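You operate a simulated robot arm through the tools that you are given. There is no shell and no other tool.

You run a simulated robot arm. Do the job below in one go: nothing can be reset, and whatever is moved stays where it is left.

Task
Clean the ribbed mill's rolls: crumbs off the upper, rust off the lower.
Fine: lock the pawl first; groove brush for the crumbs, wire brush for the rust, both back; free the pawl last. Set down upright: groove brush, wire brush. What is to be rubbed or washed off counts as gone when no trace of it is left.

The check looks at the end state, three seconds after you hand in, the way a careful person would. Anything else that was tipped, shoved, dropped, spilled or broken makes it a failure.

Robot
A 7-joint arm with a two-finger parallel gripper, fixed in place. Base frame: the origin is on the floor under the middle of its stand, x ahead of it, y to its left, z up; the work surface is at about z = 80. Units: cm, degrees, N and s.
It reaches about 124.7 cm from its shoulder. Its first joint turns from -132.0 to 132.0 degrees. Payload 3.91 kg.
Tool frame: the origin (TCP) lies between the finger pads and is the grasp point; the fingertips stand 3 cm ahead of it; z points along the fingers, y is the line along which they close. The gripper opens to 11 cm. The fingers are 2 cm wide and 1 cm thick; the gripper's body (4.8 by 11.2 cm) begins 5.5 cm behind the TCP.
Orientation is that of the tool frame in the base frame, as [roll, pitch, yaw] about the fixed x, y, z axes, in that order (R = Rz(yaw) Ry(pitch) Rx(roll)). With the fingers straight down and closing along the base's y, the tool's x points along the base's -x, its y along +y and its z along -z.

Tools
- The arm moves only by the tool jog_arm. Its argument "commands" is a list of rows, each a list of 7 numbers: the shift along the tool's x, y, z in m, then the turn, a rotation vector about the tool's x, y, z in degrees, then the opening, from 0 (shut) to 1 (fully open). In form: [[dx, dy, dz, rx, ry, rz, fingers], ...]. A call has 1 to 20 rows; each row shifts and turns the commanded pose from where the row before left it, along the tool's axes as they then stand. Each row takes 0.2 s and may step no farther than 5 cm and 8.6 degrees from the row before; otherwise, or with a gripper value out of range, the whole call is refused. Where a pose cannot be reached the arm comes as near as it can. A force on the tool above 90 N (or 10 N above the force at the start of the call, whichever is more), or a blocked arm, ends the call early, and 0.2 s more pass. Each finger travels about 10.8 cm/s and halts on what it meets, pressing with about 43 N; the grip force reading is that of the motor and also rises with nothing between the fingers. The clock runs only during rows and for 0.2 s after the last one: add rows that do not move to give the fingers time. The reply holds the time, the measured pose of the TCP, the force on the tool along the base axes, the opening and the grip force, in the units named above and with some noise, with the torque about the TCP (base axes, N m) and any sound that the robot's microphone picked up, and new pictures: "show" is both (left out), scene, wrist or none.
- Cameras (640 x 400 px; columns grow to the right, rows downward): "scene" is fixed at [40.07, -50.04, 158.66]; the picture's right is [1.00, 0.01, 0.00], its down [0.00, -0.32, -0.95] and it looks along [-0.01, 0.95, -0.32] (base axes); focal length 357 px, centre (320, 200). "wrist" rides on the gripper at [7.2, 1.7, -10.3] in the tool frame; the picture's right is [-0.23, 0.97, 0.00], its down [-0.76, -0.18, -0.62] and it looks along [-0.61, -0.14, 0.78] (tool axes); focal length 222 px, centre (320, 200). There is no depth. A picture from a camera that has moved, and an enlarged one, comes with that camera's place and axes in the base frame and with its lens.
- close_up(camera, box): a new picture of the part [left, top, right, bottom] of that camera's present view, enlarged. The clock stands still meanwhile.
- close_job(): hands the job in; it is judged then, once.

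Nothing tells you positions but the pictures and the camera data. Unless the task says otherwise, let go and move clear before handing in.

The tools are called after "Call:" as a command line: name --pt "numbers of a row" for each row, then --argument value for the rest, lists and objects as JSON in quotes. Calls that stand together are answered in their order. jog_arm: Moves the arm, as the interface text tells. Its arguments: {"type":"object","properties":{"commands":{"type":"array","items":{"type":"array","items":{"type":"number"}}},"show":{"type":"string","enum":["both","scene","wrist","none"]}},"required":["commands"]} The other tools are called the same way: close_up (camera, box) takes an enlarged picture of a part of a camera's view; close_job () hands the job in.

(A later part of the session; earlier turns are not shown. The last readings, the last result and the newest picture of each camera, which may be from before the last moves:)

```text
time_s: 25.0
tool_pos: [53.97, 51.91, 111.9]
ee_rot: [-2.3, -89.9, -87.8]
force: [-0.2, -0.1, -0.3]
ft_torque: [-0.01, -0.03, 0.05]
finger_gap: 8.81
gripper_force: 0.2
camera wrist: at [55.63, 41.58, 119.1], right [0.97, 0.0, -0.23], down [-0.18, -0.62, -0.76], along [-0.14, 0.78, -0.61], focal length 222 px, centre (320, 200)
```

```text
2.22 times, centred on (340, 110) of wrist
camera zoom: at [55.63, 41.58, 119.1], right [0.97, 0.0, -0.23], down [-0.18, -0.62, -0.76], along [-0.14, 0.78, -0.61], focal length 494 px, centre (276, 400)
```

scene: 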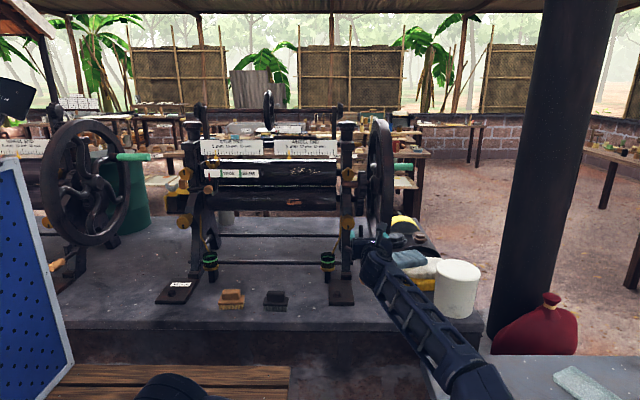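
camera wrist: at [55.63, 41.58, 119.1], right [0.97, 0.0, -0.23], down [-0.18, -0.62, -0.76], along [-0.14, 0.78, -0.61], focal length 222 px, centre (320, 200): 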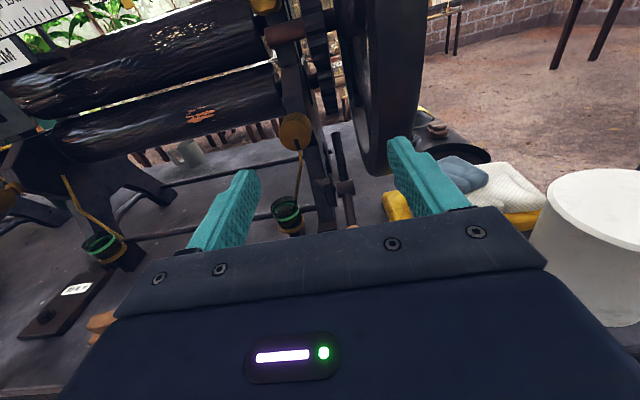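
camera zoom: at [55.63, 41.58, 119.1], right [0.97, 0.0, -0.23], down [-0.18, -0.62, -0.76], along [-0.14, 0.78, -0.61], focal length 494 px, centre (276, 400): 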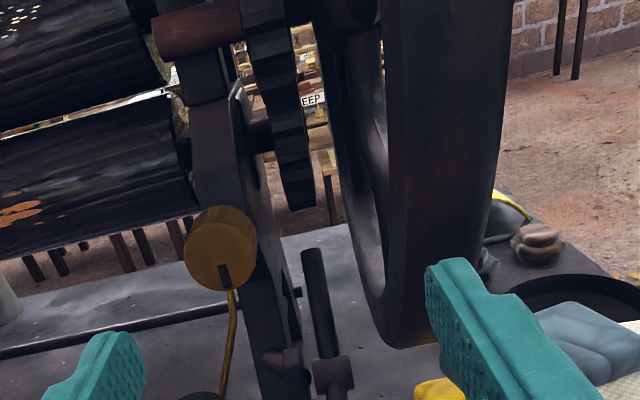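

From the front the tip looks still a few centimetres short of the gear line, but that view can't separate depth. I'll go back to the higher, tilted viewpoint to triangulate the tip, and to bring the elbow back up.

Call:
jog_arm --pt "0.0333 -0.0267 -0.0067 0 0 0 0.8" --pt "0.0333 -0.0267 -0.0067 0 0 0 0.8" --pt "0.0333 -0.0267 -0.0067 0 0 0 0.8" --pt "0 0 0 0 -7 0 0.8" --pt "0 0 0 0 -7 0 0.8" --pt "0 0 0 0 -7 0 0.8" --pt "0 0 0 0 -7 0 0.8" --pt "0 0 0 0 -7 0 0.8" --pt "0 0 0 0 0 0 0.8" --show "both"

Call:
close_up --camera "wrist" --box '[270, 0, 470, 125]'

Call:
close_up --camera "scene" --box '[330, 200, 410, 280]'

```text
time_s: 27.0
tool_pos: [46.13, 49.85, 121.5]
ee_rot: [-178.0, -55.2, 88.3]
force: [0.6, -0.8, 2.0]
ft_torque: [-0.1, -0.01, 0.0]
finger_gap: 8.79
gripper_force: 0.1
camera wrist: at [48.08, 45.51, 133.33], right [0.97, -0.13, -0.21], down [-0.18, -0.95, -0.27], along [-0.16, 0.3, -0.94], focal length 222 px, centre (320, 200)
```

scene: 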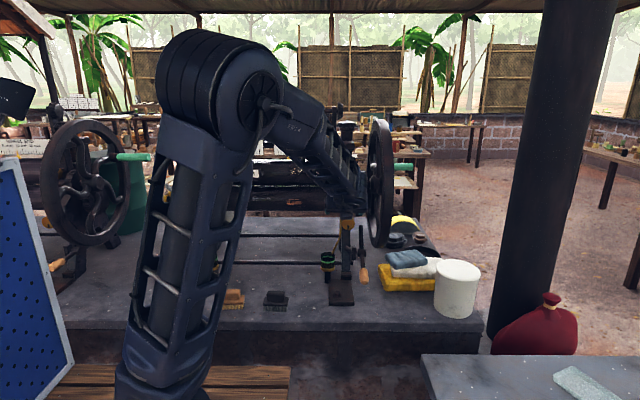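
wrist: 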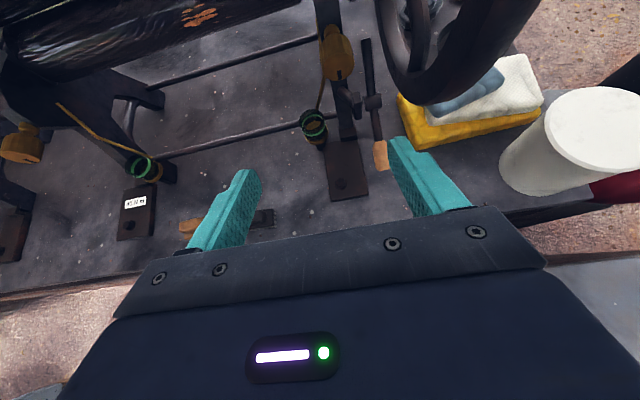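

```text
3.20 times, centred on (370, 62) of wrist
camera zoom: at [48.08, 45.51, 133.33], right [0.97, -0.13, -0.21], down [-0.18, -0.95, -0.27], along [-0.16, 0.3, -0.94], focal length 711 px, centre (160, 640)
```

zoom: 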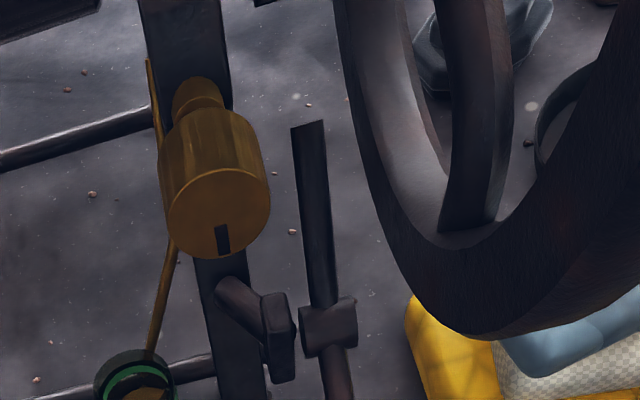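

```text
5.00 times, centred on (370, 240) of scene
camera zoom: at [40.07, -50.04, 158.66], right [1.0, 0.01, 0.0], down [0.0, -0.32, -0.95], along [-0.01, 0.95, -0.32], focal length 1786 px, centre (70, 0)
```

zoom: 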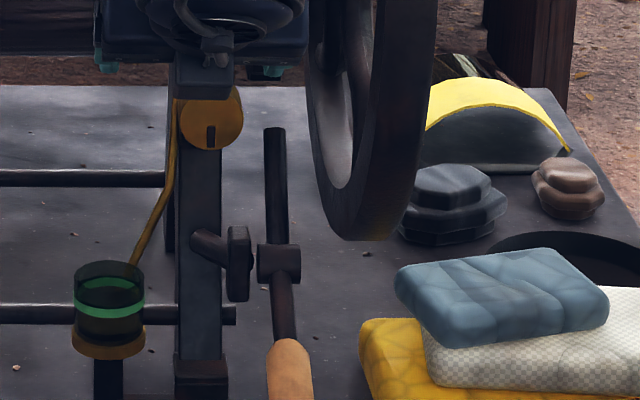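

The lever moved about 20° and stays put, but visually its rod doesn't reach the gear, and there's a rust-brown piece between frame and gear I haven't identified. I'll raise the camera in front of the gear pair for a closer look.

Call:
jog_arm --pt "0 0 0 0 7 0 0.8" --pt "0 0 0 0 7 0 0.8" --pt "0 0 0 0 7 0 0.8" --pt "0 0 0 0 7 0 0.8" --pt "0.01 0.01 0.03 0 0 0 0.8" --pt "0.0 0.01 0.03 0 0 0 0.8" --pt "0 0 0 0 0 0 0.8" --show "both"

Call:
close_up --camera "wrist" --box '[280, 0, 480, 125]'

```text
time_s: 28.6
tool_pos: [47.9, 56.03, 122.0]
ee_rot: [-179.9, -83.0, 90.0]
force: [-0.2, -0.5, 0.0]
ft_torque: [0.0, 0.02, -0.03]
finger_gap: 8.8
gripper_force: 0.1
camera wrist: at [49.65, 46.6, 130.53], right [0.97, -0.03, -0.23], down [-0.18, -0.71, -0.68], along [-0.14, 0.7, -0.7], focal length 222 px, centre (320, 200)
```

scene: 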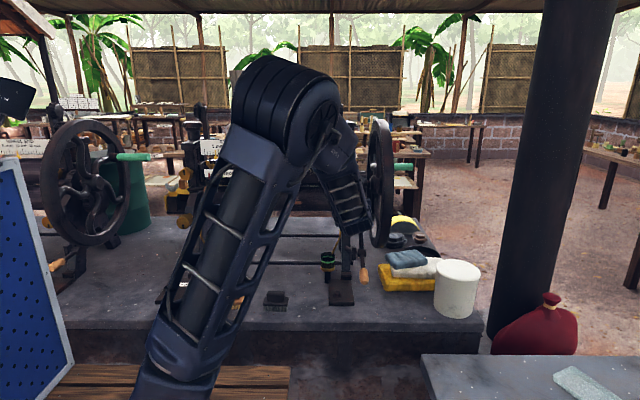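
wrist: 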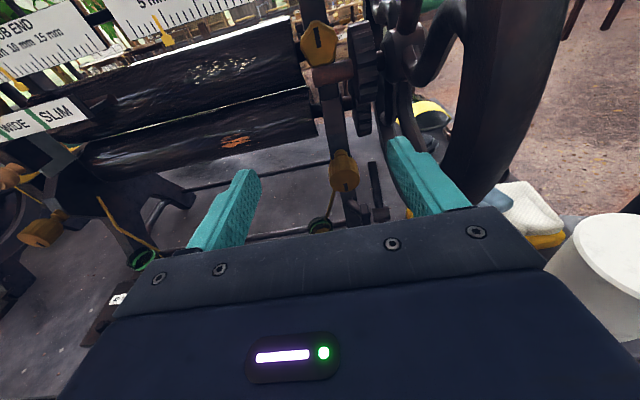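

```text
3.20 times, centred on (380, 62) of wrist
camera zoom: at [49.65, 46.6, 130.53], right [0.97, -0.03, -0.23], down [-0.18, -0.71, -0.68], along [-0.14, 0.7, -0.7], focal length 711 px, centre (128, 640)
```

zoom: 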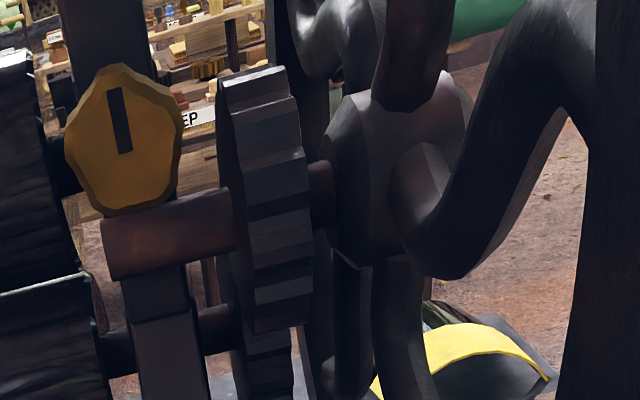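

The brown bar is just the drive shaft, so the wooden-gripped lever is the pawl. No click was heard and my pads slipped near 30 N, so I'll press on top of the grip with closed fingertips to make sure it is fully home.

Call:
jog_arm --pt "0 0 0 0 -8 0 0.5" --pt "0 0 0 0 -8 0 0.2" --pt "0 0 0 0 -8 0 0" --pt "0 0 0 0 -8 0 0" --pt "0 0 0 0 -8 0 0" --pt "0 0 0 0 -8 0 0" --pt "-0.0173 0.0115 0.0367 0 0 0 0" --pt "-0.0173 0.0115 0.0367 0 0 0 0" --pt "-0.0173 0.0115 0.0367 0 0 0 0" --pt "-0.0173 0.0115 0.0367 0 0 0 0" --pt "-0.0173 0.0115 0.0367 0 0 0 0" --pt "-0.0173 0.0115 0.0367 0 0 0 0" --pt "0 0 0 0 0 0 0" --show "both"

Call:
close_up --camera "wrist" --box '[220, 0, 460, 180]'

Call:
close_up --camera "scene" --box '[330, 210, 410, 290]'

```text
time_s: 31.4
tool_pos: [55.02, 60.42, 98.06]
ee_rot: [180.0, -35.0, 90.0]
force: [-0.3, -0.3, -0.3]
ft_torque: [0.0, 0.01, 0.0]
finger_gap: 0.03
gripper_force: 37.9
camera wrist: at [56.6, 60.24, 110.74], right [0.97, -0.19, -0.13], down [-0.18, -0.98, 0.07], along [-0.14, -0.05, -0.99], focal length 222 px, centre (320, 200)
```

scene: 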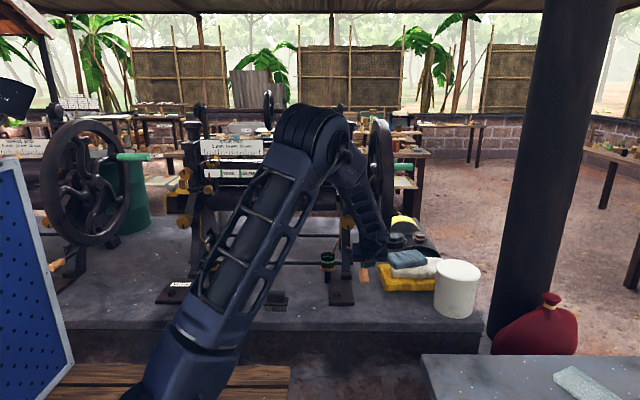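
wrist: 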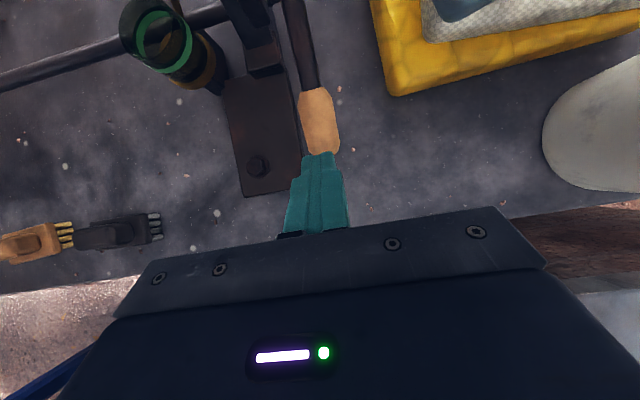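

```text
2.22 times, centred on (340, 90) of wrist
camera zoom: at [56.6, 60.24, 110.74], right [0.97, -0.19, -0.13], down [-0.18, -0.98, 0.07], along [-0.14, -0.05, -0.99], focal length 494 px, centre (276, 444)
```

zoom: 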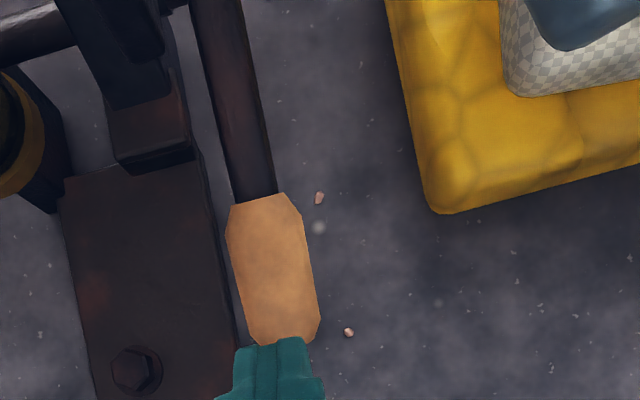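

```text
5.00 times, centred on (370, 250) of scene
camera zoom: at [40.07, -50.04, 158.66], right [1.0, 0.01, 0.0], down [0.0, -0.32, -0.95], along [-0.01, 0.95, -0.32], focal length 1786 px, centre (70, -50)
```

zoom: 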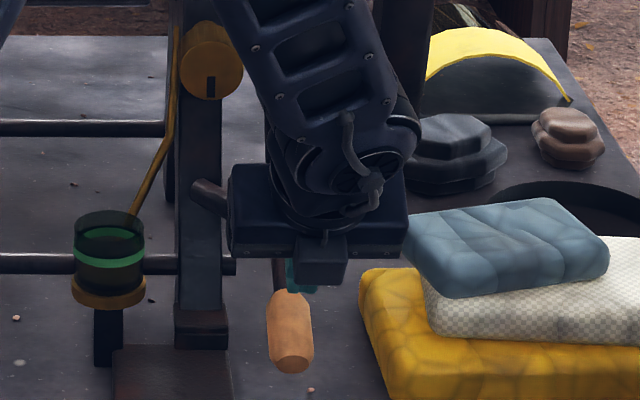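

The grip has dropped to about 23° and my closed fingertips are lined up above it. I'll come down onto it and press gradually.

Call:
jog_arm --pt "0 0 0.03 0 0 0 0" --pt "0 0 0.012 0 0 0 0" --pt "0 0 0 0 0 0 0" --show "none"

Call:
jog_arm --pt "-0.001 0 0.004 0 0 0 0" --pt "-0.001 0 0.004 0 0 0 0" --pt "0 0 0 0 0 0 0" --show "wrist"

```text
time_s: 32.2
tool_pos: [55.01, 62.61, 94.83]
ee_rot: [179.9, -35.0, 90.0]
force: [0.5, -0.1, -0.1]
ft_torque: [0.0, -0.01, -0.01]
finger_gap: 0.0
gripper_force: 37.9
```

```text
time_s: 33.0
tool_pos: [54.9, 62.89, 93.92]
ee_rot: [-180.0, -35.0, 90.1]
force: [-0.7, 0.7, 0.5]
ft_torque: [0.02, 0.02, 0.02]
finger_gap: 0.0
gripper_force: 37.9
camera wrist: at [56.6, 62.81, 106.5], right [0.97, -0.19, -0.13], down [-0.18, -0.98, 0.07], along [-0.14, -0.05, -0.99], focal length 222 px, centre (320, 200)
```

wrist: 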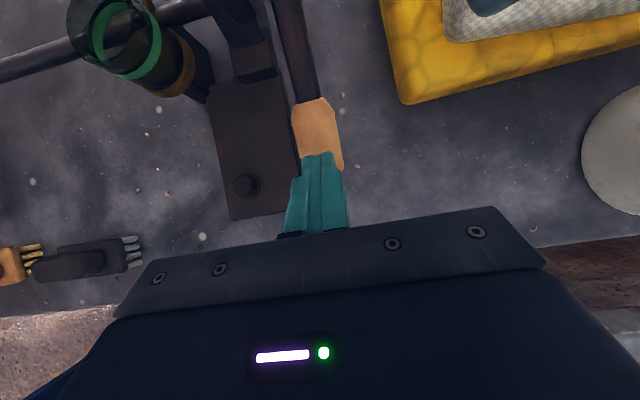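

No contact yet. I'll keep easing down in small steps.

Call:
jog_arm --pt "0 0 0.004 0 0 0 0" --pt "-0.001 0 0.004 0 0 0 0" --pt "-0.001 0 0.004 0 0 0 0" --pt "0 0 0 0 0 0 0" --show "none"

Call:
jog_arm --pt "-0.001 0 0.003 0 0 0 0" --pt "-0.001 0 0.003 0 0 0 0" --pt "0 0 0 0 0 0 0" --show "wrist"

```text
time_s: 34.0
tool_pos: [54.8, 63.33, 93.01]
ee_rot: [179.9, -35.1, 90.0]
force: [-4.9, -23.4, 30.8]
ft_torque: [-0.42, 0.14, 0.01]
finger_gap: 0.01
gripper_force: 37.7
```

```text
time_s: 34.5
tool_pos: [55.01, 63.44, 93.0]
ee_rot: [179.6, -35.3, 90.2]
force: [-5.0, -26.8, 39.6]
ft_torque: [-0.45, 0.19, 0.26]
finger_gap: 0.0
gripper_force: 38.0
stopped in row 2: the force on the tool passed its limit at 96 N (the readings are from after the stop); the commanded pose is now the measured one
camera wrist: at [56.62, 63.34, 105.71], right [0.97, -0.19, -0.13], down [-0.18, -0.98, 0.07], along [-0.14, -0.04, -0.99], focal length 222 px, centre (320, 200)
```

wrist: 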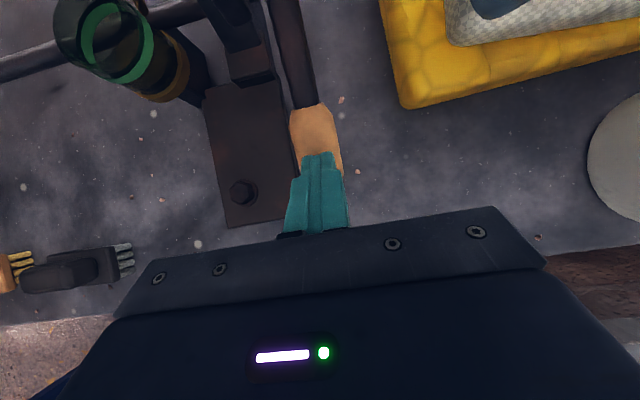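

Pressing with over 90 N moved nothing further, so the pawl is hard against its stop – locked. Next I'll retreat, straighten the tool, and turn back so the fingers close along y for the brushes.

Call:
jog_arm --pt "0 0 -0.03 0 0 0 0" --pt "0 0 -0.04 0 0 0 0.2" --pt "0 0 -0.04 0 0 0 0.5" --pt "0 0 0 0 -7 0 0.6" --pt "0 0 0 0 -7 0 0.6" --pt "0 0 0 0 -7 0 0.6" --pt "0 0 0 0 -7 0 0.6" --pt "0 0 0 0 -7 0 0.6" --pt "0 -0.04 -0.02 0 0 0 0.6" --pt "0 -0.04 -0.02 0 0 0 0.6" --pt "0 -0.04 -0.02 0 0 0 0.6" --pt "0 -0.04 -0.02 0 0 0 0.6" --pt "0 -0.04 -0.02 0 0 0 0.6" --pt "0 -0.04 -0.02 0 0 0 0.6" --show "none"

Call:
jog_arm --pt "0 0 0 0 0 -8.2 0.6" --pt "0 0 0 0 0 -8.2 0.6" --pt "0 0 0 0 0 -8.2 0.6" --pt "0 0 0 0 0 -8.2 0.6" --pt "0 0 0 0 0 -8.2 0.6" --pt "0 0 0 0 0 -8.2 0.6" --pt "0 0 0 0 0 -8.2 0.6" --pt "0 0 0 0 0 -8.2 0.6" --pt "0 0 0 0 0 -8.2 0.6" --pt "0 0 0 0 0 -8.2 0.6" --pt "0 0 0 0 0 -8 0.6" --pt "0 0 0 0 0 0 0.6" --show "both"

```text
time_s: 37.5
tool_pos: [30.93, 57.3, 113.61]
ee_rot: [179.8, -0.2, 89.8]
force: [0.3, 0.4, 0.6]
ft_torque: [-0.02, 0.03, 0.01]
finger_gap: 6.59
gripper_force: 0.0
```

```text
time_s: 40.1
tool_pos: [30.85, 57.23, 113.62]
ee_rot: [179.8, 0.2, 179.9]
force: [-0.1, 0.4, -0.4]
ft_torque: [0.0, 0.03, 0.01]
finger_gap: 6.6
gripper_force: 0.1
camera wrist: at [23.62, 58.85, 123.96], right [0.23, 0.97, 0.0], down [0.76, -0.18, 0.62], along [0.61, -0.14, -0.78], focal length 222 px, centre (320, 200)
```

scene: 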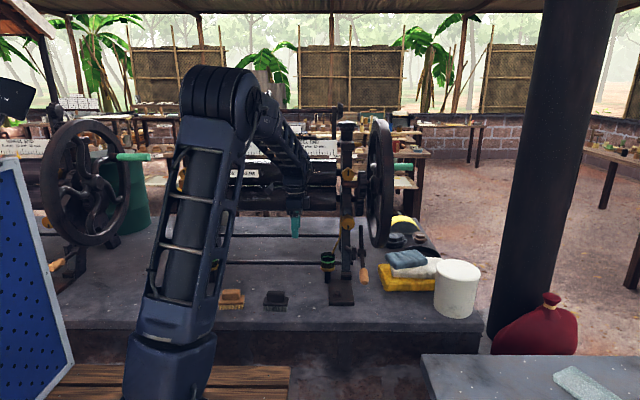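
wrist: 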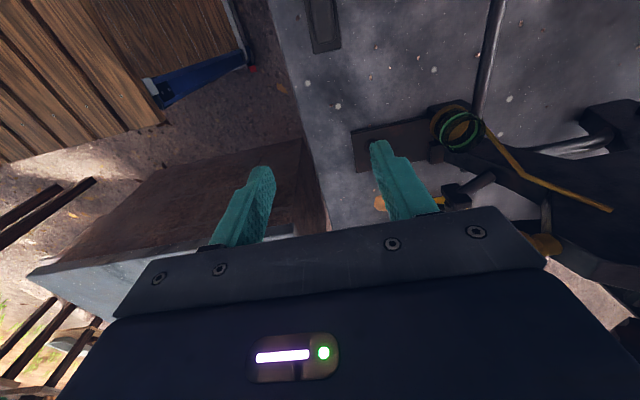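

Wire brush visible near the slab front edge. I'll hover over the groove brush to locate it precisely.

Call:
jog_arm --pt "0.0349 0.0047 0.0194 0 0 0 0.6" --pt "0.0349 0.0047 0.0194 0 0 0 0.6" --pt "0.0349 0.0047 0.0194 0 0 0 0.6" --pt "0.0349 0.0047 0.0194 0 0 0 0.6" --pt "0.0349 0.0047 0.0194 0 0 0 0.6" --pt "0.0349 0.0047 0.0194 0 0 0 0.6" --pt "0.0349 0.0047 0.0194 0 0 0 0.6" --pt "0 0 0 0 0 0 0.6" --show "both"

Call:
close_up --camera "wrist" --box '[220, 20, 420, 200]'

Call:
close_up --camera "scene" --box '[195, 270, 305, 330]'

```text
time_s: 42.0
tool_pos: [6.36, 60.77, 99.95]
ee_rot: [179.8, 0.1, 179.9]
force: [-0.3, 0.2, -0.5]
ft_torque: [-0.02, 0.0, 0.0]
finger_gap: 6.61
gripper_force: 0.1
camera wrist: at [-0.85, 62.3, 110.3], right [0.23, 0.97, 0.0], down [0.76, -0.18, 0.62], along [0.61, -0.14, -0.78], focal length 222 px, centre (320, 200)
```

scene: 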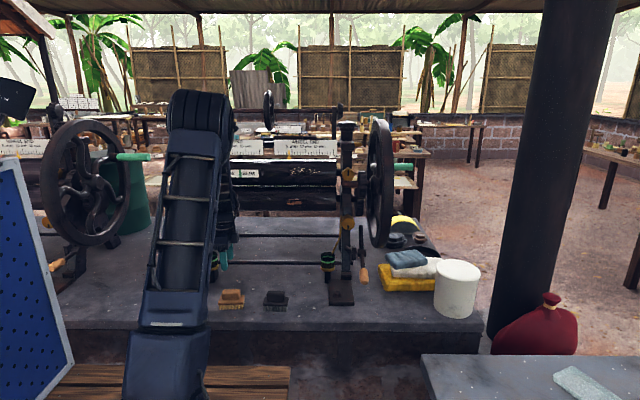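
wrist: 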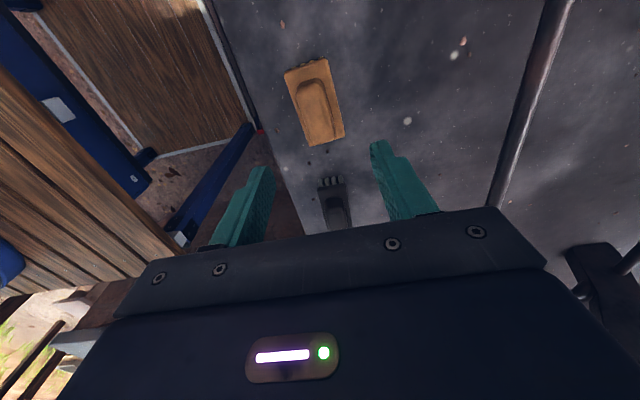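

```text
2.22 times, centred on (320, 110) of wrist
camera zoom: at [-0.85, 62.3, 110.3], right [0.23, 0.97, 0.0], down [0.76, -0.18, 0.62], along [0.61, -0.14, -0.78], focal length 494 px, centre (320, 400)
```

zoom: 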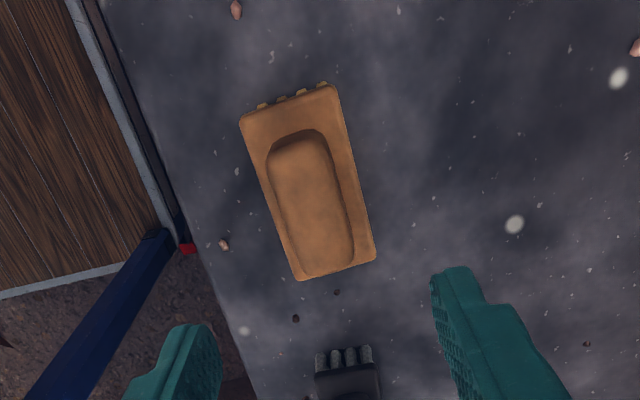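

```text
5.82 times, centred on (250, 300) of scene
camera zoom: at [40.07, -50.04, 158.66], right [1.0, 0.01, 0.0], down [0.0, -0.32, -0.95], along [-0.01, 0.95, -0.32], focal length 2078 px, centre (727, -382)
```

zoom: 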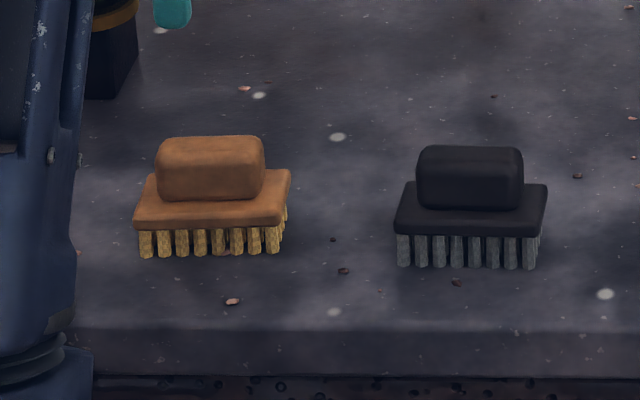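

The groove brush's grip sits at about (6.4, 60.35), top near z≈86, turned roughly 3° in yaw. I'll align and descend to just above its board.

Call:
jog_arm --pt "0 -0.004 0.03 0 0 -3 0.6" --pt "0 0 0.04 0 0 0 0.6" --pt "0 0 0.03 0 0 0 0.6" --pt "0 0 0.02 0 0 0 0.6" --pt "0 0 0 0 0 0 0.6" --show "both"

Call:
close_up --camera "wrist" --box '[200, 60, 440, 220]'

Call:
close_up --camera "scene" --box '[195, 270, 305, 330]'

```text
time_s: 43.1
tool_pos: [6.46, 60.24, 87.94]
ee_rot: [179.7, 0.2, -177.1]
force: [0.4, -0.7, 0.0]
ft_torque: [0.03, 0.0, -0.01]
finger_gap: 6.61
gripper_force: 0.1
camera wrist: at [-0.89, 61.5, 98.28], right [0.18, 0.98, 0.0], down [0.77, -0.14, 0.62], along [0.62, -0.11, -0.78], focal length 222 px, centre (320, 200)
```

scene: 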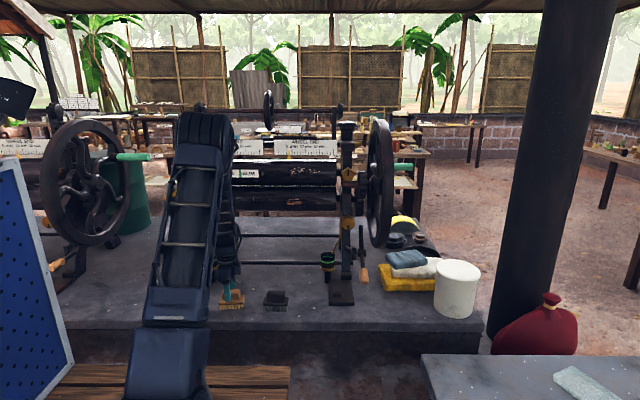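
wrist: 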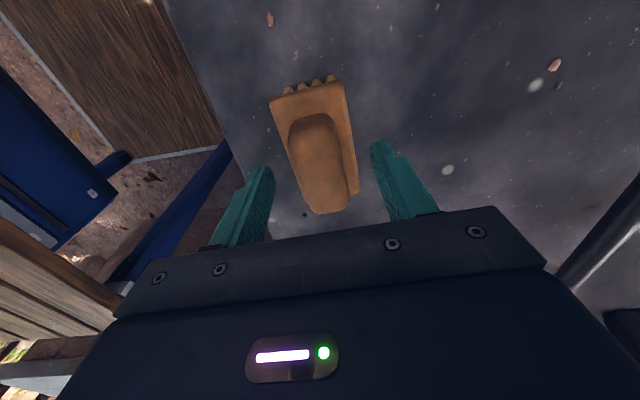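

```text
2.50 times, centred on (320, 140) of wrist
camera zoom: at [-0.89, 61.5, 98.28], right [0.18, 0.98, 0.0], down [0.77, -0.14, 0.62], along [0.62, -0.11, -0.78], focal length 555 px, centre (320, 350)
```

zoom: 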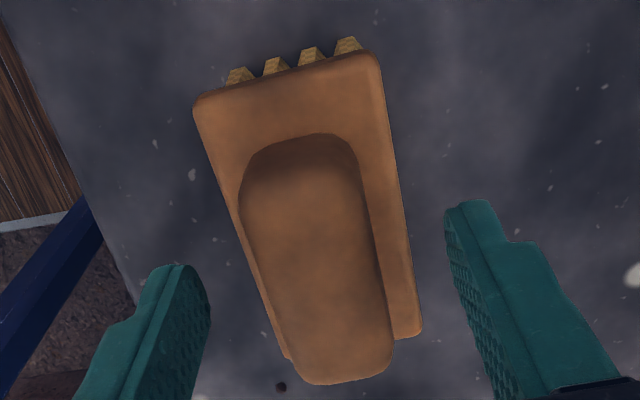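

```text
5.82 times, centred on (250, 300) of scene
camera zoom: at [40.07, -50.04, 158.66], right [1.0, 0.01, 0.0], down [0.0, -0.32, -0.95], along [-0.01, 0.95, -0.32], focal length 2078 px, centre (727, -382)
```

zoom: 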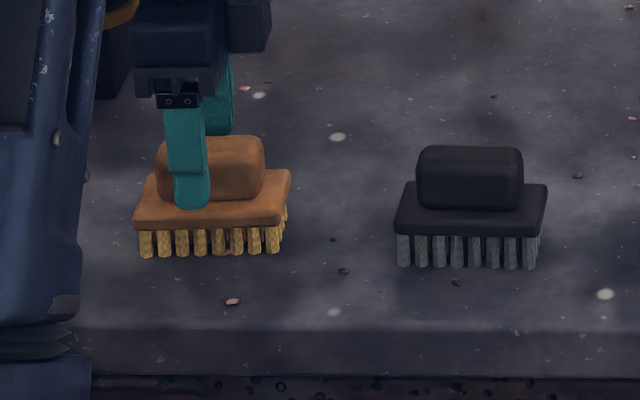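

Centred on the grip. I'll ease down until the fingertips are just above the board.

Call:
jog_arm --pt "0 0 0.005 0 0 0 0.6" --pt "0 0 0.005 0 0 0 0.6" --pt "0 0 0 0 0 0 0.6" --show "none"

Call:
jog_arm --pt "0 0 0.004 0 0 0 0.6" --pt "0 0 0 0 0 0 0.6" --show "none"

Call:
close_up --camera "scene" --box '[205, 270, 265, 320]'

```text
time_s: 44.0
tool_pos: [6.55, 60.35, 86.95]
ee_rot: [179.8, 0.1, -177.1]
force: [0.5, -0.3, -0.1]
ft_torque: [0.04, -0.01, -0.01]
finger_gap: 6.6
gripper_force: 0.1
```

```text
time_s: 44.5
tool_pos: [6.51, 60.35, 86.63]
ee_rot: [179.8, 0.1, -177.2]
force: [-0.4, -0.8, -0.3]
ft_torque: [-0.01, -0.06, 0.03]
finger_gap: 6.62
gripper_force: 0.0
```

```text
8.00 times, centred on (235, 295) of scene
camera zoom: at [40.07, -50.04, 158.66], right [1.0, 0.01, 0.0], down [0.0, -0.32, -0.95], along [-0.01, 0.95, -0.32], focal length 2857 px, centre (1000, -560)
```

zoom: 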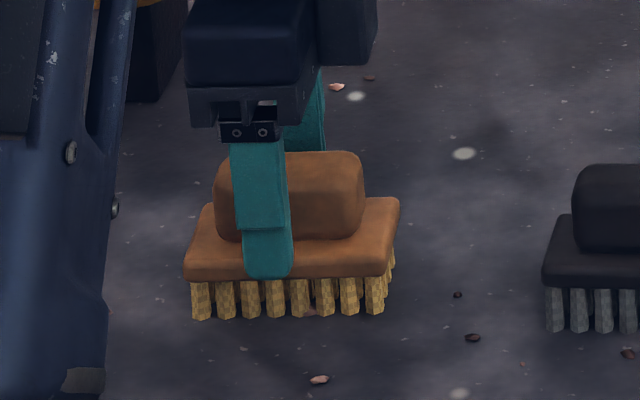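

Fingertips are level with the board's top, so I'll lift 4 mm and close on the grip.

Call:
jog_arm --pt "0 0 -0.004 0 0 0 0.6" --pt "0 0 0 0 0 0 0.4" --pt "0 0 0 0 0 0 0.25" --pt "0 0 0 0 0 0 0.15" --pt "0 0 0 0 0 0 0.1" --pt "0 0 0 0 0 0 0.1" --show "both"

Call:
close_up --camera "scene" --box '[205, 270, 265, 320]'

Call:
close_up --camera "wrist" --box '[200, 60, 440, 220]'

```text
time_s: 46.0
tool_pos: [6.47, 60.35, 87.02]
ee_rot: [179.8, 0.1, -177.1]
force: [-0.2, 0.2, 4.0]
ft_torque: [-0.11, 0.01, 0.04]
finger_gap: 2.92
gripper_force: 42.3
camera wrist: at [-0.83, 61.51, 97.34], right [0.18, 0.98, 0.0], down [0.77, -0.14, 0.62], along [0.62, -0.11, -0.78], focal length 222 px, centre (320, 200)
```

scene: 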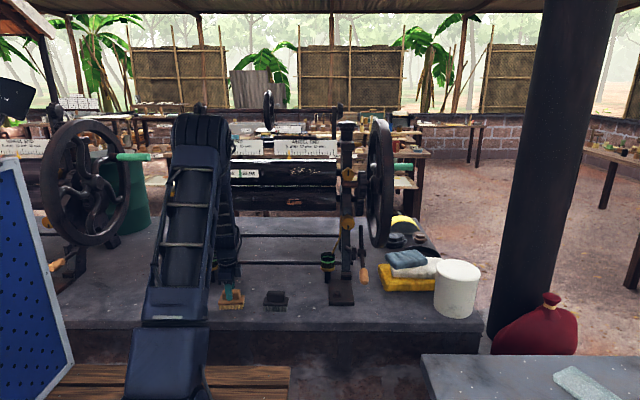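
wrist: 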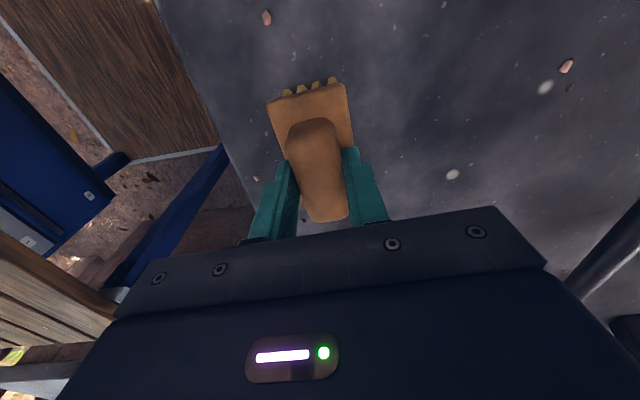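

```text
8.00 times, centred on (235, 295) of scene
camera zoom: at [40.07, -50.04, 158.66], right [1.0, 0.01, 0.0], down [0.0, -0.32, -0.95], along [-0.01, 0.95, -0.32], focal length 2857 px, centre (1000, -560)
```

zoom: 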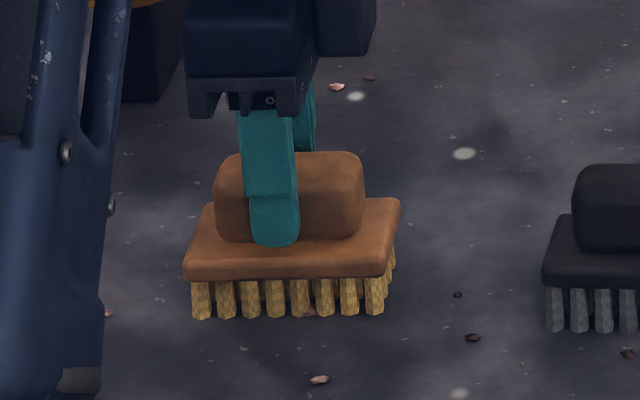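

```text
2.50 times, centred on (320, 140) of wrist
camera zoom: at [-0.83, 61.51, 97.34], right [0.18, 0.98, 0.0], down [0.77, -0.14, 0.62], along [0.62, -0.11, -0.78], focal length 555 px, centre (320, 350)
```

zoom: 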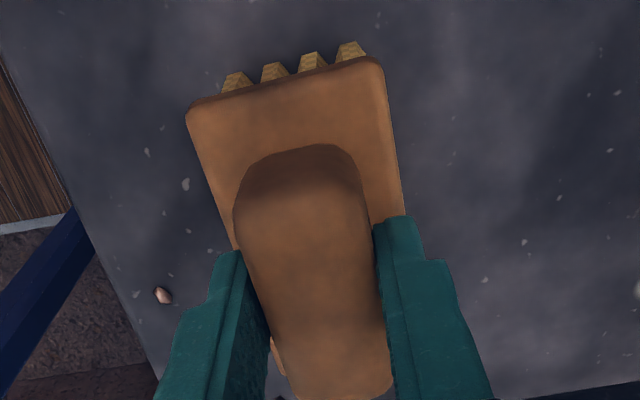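

Brush gripped firmly (2.9 cm). I'll lift it straight up, square it to the x-axis, and move to a staging point in front of the upper roll.

Call:
jog_arm --pt "0 0 -0.02 0 0 0 0.1" --pt "0 0 -0.04 0 0 0 0.1" --pt "0 0 -0.04 0 0 0 0.1" --pt "0 0 -0.04 0 0 0 0.1" --pt "0 0 -0.04 0 0 2.9 0.1" --pt "-0.035 0.005 -0.025 0 0 0 0.1" --pt "-0.035 0.005 -0.025 0 0 0 0.1" --pt "-0.035 0.005 -0.025 0 0 0 0.1" --pt "-0.035 0.005 -0.025 0 0 0 0.1" --pt "-0.035 0.005 -0.025 0 0 0 0.1" --pt "-0.035 0.005 -0.025 0 0 0 0.1" --pt "-0.035 0.005 -0.025 0 0 0 0.1" --pt "-0.02 0.0 -0.01 0 0 0 0.1" --pt "0 0 0 0 0 0 0.1" --show "both"

```text
time_s: 49.0
tool_pos: [32.84, 63.66, 123.47]
ee_rot: [179.7, 0.1, 179.9]
force: [0.0, 0.5, -2.4]
ft_torque: [-0.02, -0.01, -0.01]
finger_gap: 2.94
gripper_force: 43.1
camera wrist: at [25.65, 65.15, 133.84], right [0.23, 0.97, 0.0], down [0.76, -0.18, 0.62], along [0.61, -0.14, -0.78], focal length 222 px, centre (320, 200)
```

scene: 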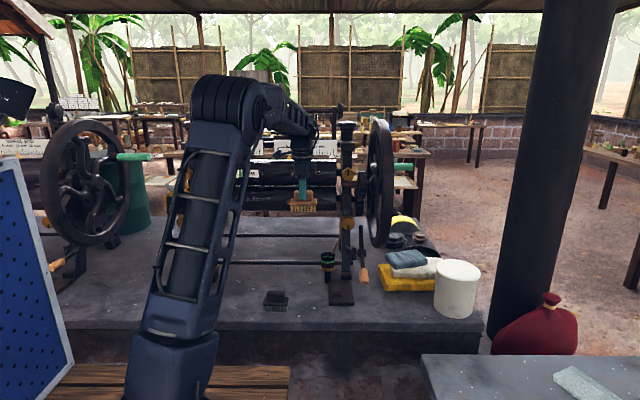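
wrist: 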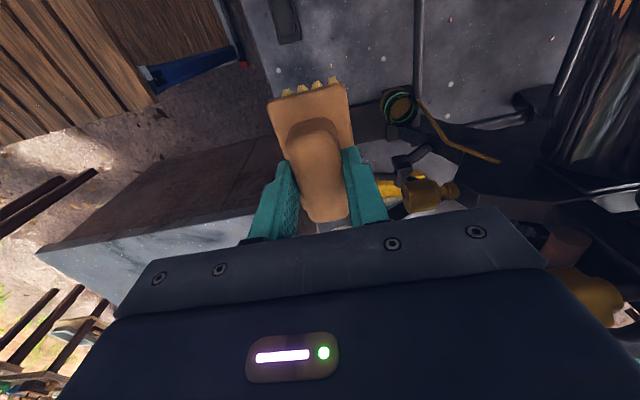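

The brush is held well in front of the mill. I'll tilt it about 65° so the bristles face the crumbed side of the upper roll.

Call:
jog_arm --pt "0 0 0 -8.1 0 0 0.1" --pt "0 0 0 -8.1 0 0 0.1" --pt "0 0 0 -8.1 0 0 0.1" --pt "0 0 0 -8.1 0 0 0.1" --pt "0 0 0 -8.1 0 0 0.1" --pt "0 0 0 -8.1 0 0 0.1" --pt "0 0 0 -8.1 0 0 0.1" --pt "0 0 0 -8.1 0 0 0.1" --pt "0 0 0 0 0 0 0.1" --show "both"

Call:
close_up --camera "scene" --box '[230, 110, 370, 210]'

```text
time_s: 51.0
tool_pos: [32.85, 63.56, 123.66]
ee_rot: [115.0, 0.2, 180.0]
force: [-1.2, 1.1, 0.5]
ft_torque: [-0.06, -0.01, -0.06]
finger_gap: 2.96
gripper_force: 42.8
camera wrist: at [25.65, 54.89, 129.48], right [0.22, 0.41, 0.88], down [0.76, -0.64, 0.1], along [0.61, 0.65, -0.46], focal length 222 px, centre (320, 200)
```

scene: 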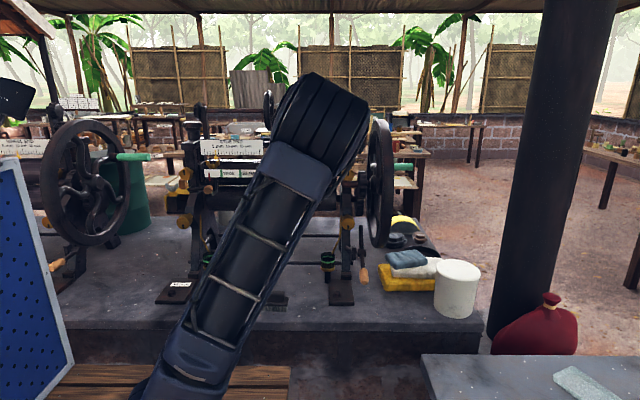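
wrist: 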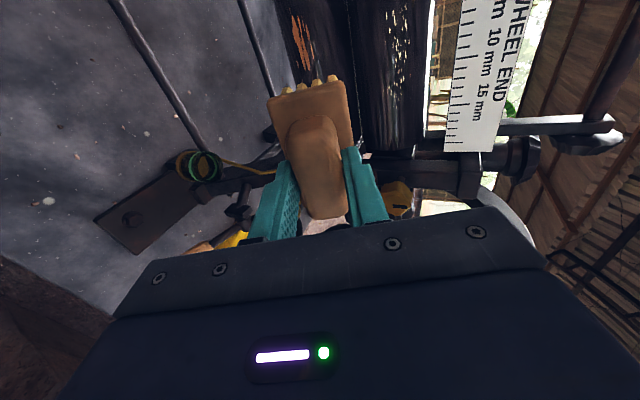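

```text
4.00 times, centred on (300, 160) of scene
camera zoom: at [40.07, -50.04, 158.66], right [1.0, 0.01, 0.0], down [0.0, -0.32, -0.95], along [-0.01, 0.95, -0.32], focal length 1428 px, centre (400, 360)
```

zoom: 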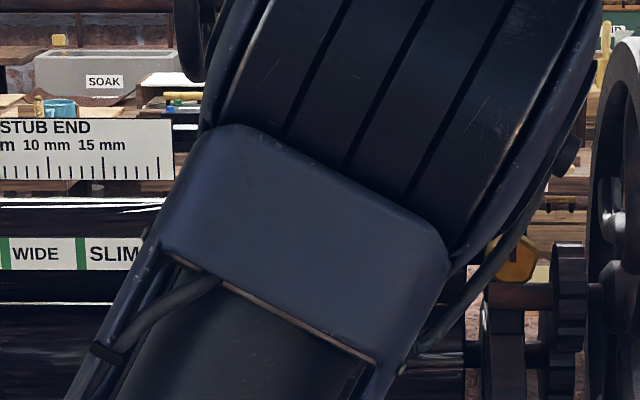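

From this view the crumbs project to (31, 88.8, 123.9) and the rust to (27.3, 89, 110.5), agreeing with the earlier estimate (upper axis near y=94, z=122, radius 5.2). I'll approach along the roll's normal and stop short of contact.

Call:
jog_arm --pt "0 0.0284 0.0207 0 0 0 0.1" --pt "0 0.0284 0.0207 0 0 0 0.1" --pt "0 0.0284 0.0207 0 0 0 0.1" --pt "0 0.0284 0.0207 0 0 0 0.1" --pt "0 0 0.02 0 0 0 0.1" --pt "0 0 0.02 0 0 0 0.1" --pt "0 0 0.015 0 0 0 0.1" --pt "0 0 0 0 0 0 0.1" --show "both"

Call:
close_up --camera "wrist" --box '[220, 0, 540, 200]'

```text
time_s: 52.8
tool_pos: [32.88, 80.84, 128.03]
ee_rot: [115.0, 0.0, 180.0]
force: [0.4, -0.5, -0.3]
ft_torque: [-0.07, -0.03, 0.02]
finger_gap: 2.94
gripper_force: 42.9
camera wrist: at [25.69, 72.18, 133.9], right [0.23, 0.41, 0.88], down [0.76, -0.64, 0.1], along [0.61, 0.65, -0.46], focal length 222 px, centre (320, 200)
```

scene: 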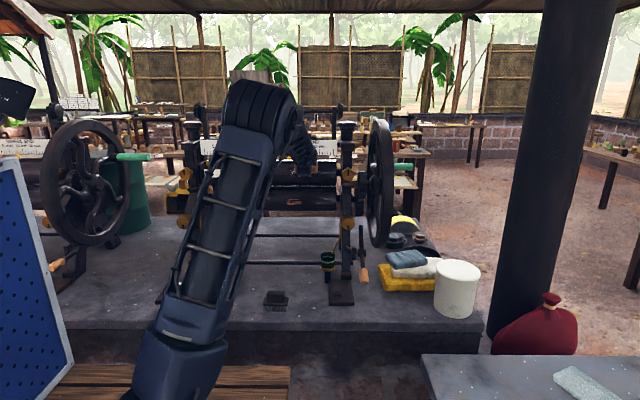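
wrist: 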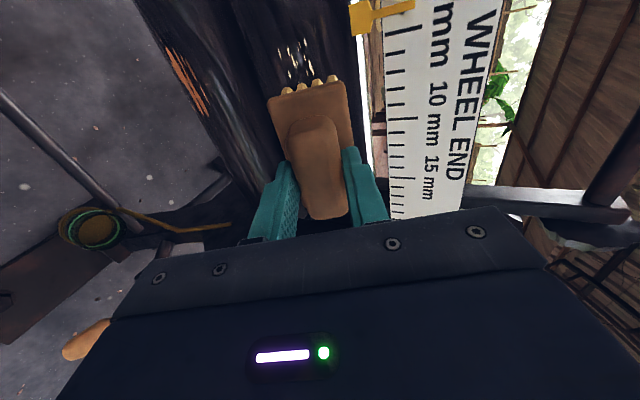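

```text
2.00 times, centred on (380, 100) of wrist
camera zoom: at [25.69, 72.18, 133.9], right [0.23, 0.41, 0.88], down [0.76, -0.64, 0.1], along [0.61, 0.65, -0.46], focal length 444 px, centre (200, 400)
```

zoom: 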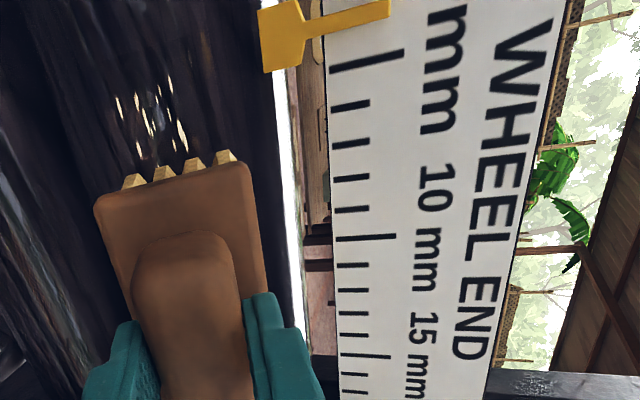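

The brush is directly over the crumbs, about 2 cm off. I'll ease in until the bristles touch.

Call:
jog_arm --pt "0 0 0.01 0 0 0 0.1" --pt "0 0 0.005 0 0 0 0.1" --pt "0 0 0.005 0 0 0 0.1" --pt "0 0 0 0 0 0 0.1" --show "none"

Call:
jog_arm --pt "0 0 0.004 0 0 0 0.1" --pt "0 0 0 0 0 0 0.1" --show "wrist"

Call:
close_up --camera "scene" --box '[260, 130, 380, 205]'

```text
time_s: 53.8
tool_pos: [32.9, 82.86, 127.31]
ee_rot: [115.0, 0.1, 180.0]
force: [0.4, 0.3, -1.3]
ft_torque: [-0.07, 0.03, -0.02]
finger_gap: 2.98
gripper_force: 43.1
```

```text
time_s: 54.4
tool_pos: [33.02, 83.2, 127.11]
ee_rot: [115.0, 0.1, -180.0]
force: [0.6, -0.3, -1.2]
ft_torque: [-0.02, 0.01, 0.0]
finger_gap: 2.91
gripper_force: 43.2
camera wrist: at [25.68, 74.36, 132.9], right [0.23, 0.41, 0.88], down [0.76, -0.64, 0.1], along [0.61, 0.65, -0.46], focal length 222 px, centre (320, 200)
```

wrist: 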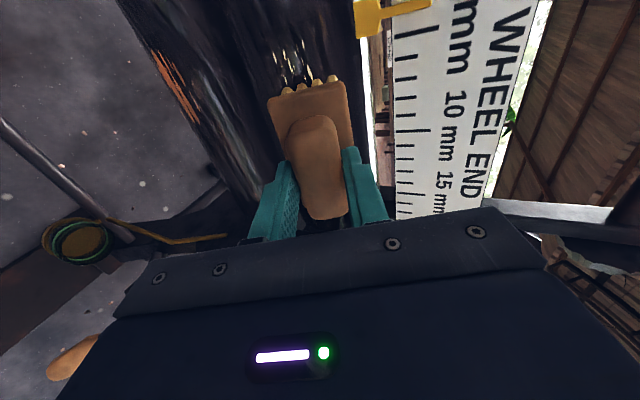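

```text
5.33 times, centred on (320, 168) of scene
camera zoom: at [40.07, -50.04, 158.66], right [1.0, 0.01, 0.0], down [0.0, -0.32, -0.95], along [-0.01, 0.95, -0.32], focal length 1904 px, centre (320, 373)
```

zoom: 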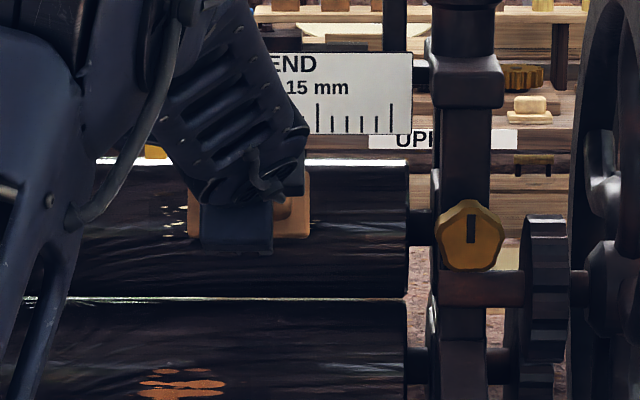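

Still no contact force. I'll keep easing in by a few millimetres at a time.

Call:
jog_arm --pt "0 0 0.004 0 0 0 0.1" --pt "0 0 0 0 0 0 0.1" --show "none"

Call:
jog_arm --pt "0 0 0.004 0 0 0 0.1" --pt "0 0 0 0 0 0 0.1" --show "none"

Call:
jog_arm --pt "0 0 0.003 0 0 0 0.1" --pt "0 0 0 0 0 0 0.1" --show "wrist"

```text
time_s: 55.0
tool_pos: [32.89, 83.44, 126.83]
ee_rot: [115.1, 0.1, -179.9]
force: [-0.5, -2.4, -0.7]
ft_torque: [-0.11, -0.02, -0.05]
finger_gap: 2.94
gripper_force: 42.7
```

```text
time_s: 55.5
tool_pos: [32.96, 83.67, 126.87]
ee_rot: [115.0, 0.1, 180.0]
force: [-2.3, -38.5, 6.1]
ft_torque: [-0.74, 0.08, 0.04]
finger_gap: 2.94
gripper_force: 42.9
```

```text
time_s: 56.1
tool_pos: [32.94, 84.07, 126.75]
ee_rot: [115.0, 0.2, -180.0]
force: [0.1, -31.5, 10.9]
ft_torque: [-0.29, -0.07, -0.09]
finger_gap: 2.92
gripper_force: 42.6
camera wrist: at [25.68, 75.25, 132.63], right [0.22, 0.41, 0.88], down [0.76, -0.64, 0.1], along [0.61, 0.65, -0.46], focal length 222 px, centre (320, 200)
```

wrist: 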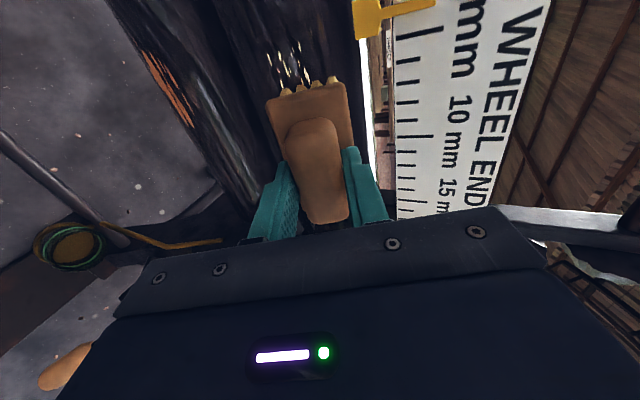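

Contact: about 33 N against the roll. I'll ease off slightly and stroke along the roll's length, back and forth.

Call:
jog_arm --pt "0 0 -0.002 0 0 0 0.1" --pt "0.01 0 0 0 0 0 0.1" --pt "0.01 0 0 0 0 0 0.1" --pt "0.01 0 0 0 0 0 0.1" --pt "0.01 0 0 0 0 0 0.1" --pt "0 0 0 0 0 0 0.1" --show "both"

Call:
close_up --camera "wrist" --box '[220, 0, 420, 125]'

Call:
close_up --camera "scene" --box '[260, 130, 380, 205]'

```text
time_s: 57.5
tool_pos: [28.8, 83.75, 126.8]
ee_rot: [115.0, 0.2, 179.9]
force: [1.5, -7.1, 3.5]
ft_torque: [-0.01, -0.17, -0.25]
finger_gap: 2.93
gripper_force: 42.5
camera wrist: at [21.63, 75.18, 132.53], right [0.23, 0.41, 0.88], down [0.76, -0.64, 0.1], along [0.61, 0.65, -0.46], focal length 222 px, centre (320, 200)
```

scene: 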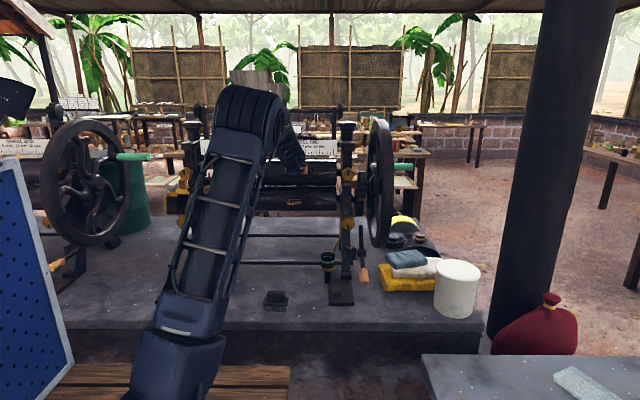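
wrist: 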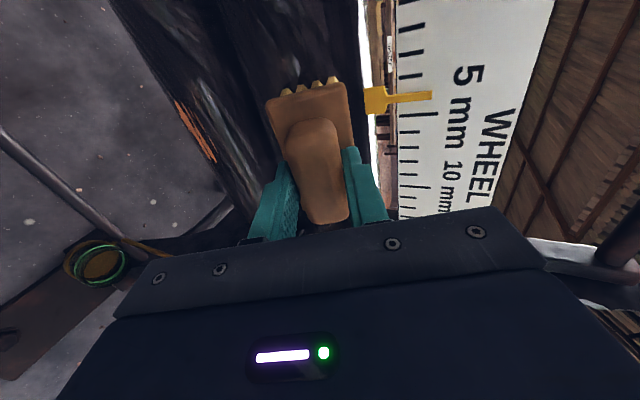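

```text
3.20 times, centred on (320, 62) of wrist
camera zoom: at [21.63, 75.18, 132.53], right [0.23, 0.41, 0.88], down [0.76, -0.64, 0.1], along [0.61, 0.65, -0.46], focal length 711 px, centre (320, 640)
```

zoom: 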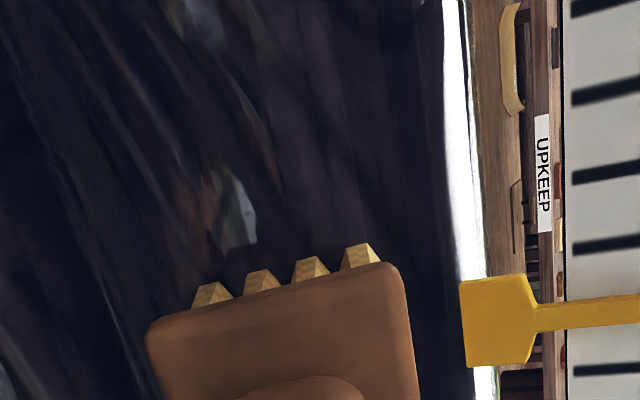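

```text
5.33 times, centred on (320, 168) of scene
camera zoom: at [40.07, -50.04, 158.66], right [1.0, 0.01, 0.0], down [0.0, -0.32, -0.95], along [-0.01, 0.95, -0.32], focal length 1904 px, centre (320, 373)
```

zoom: 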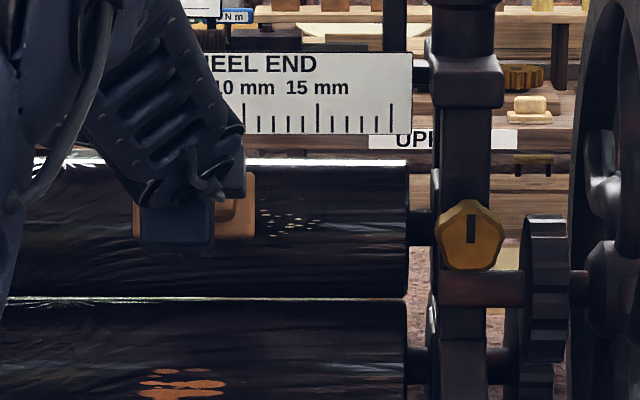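

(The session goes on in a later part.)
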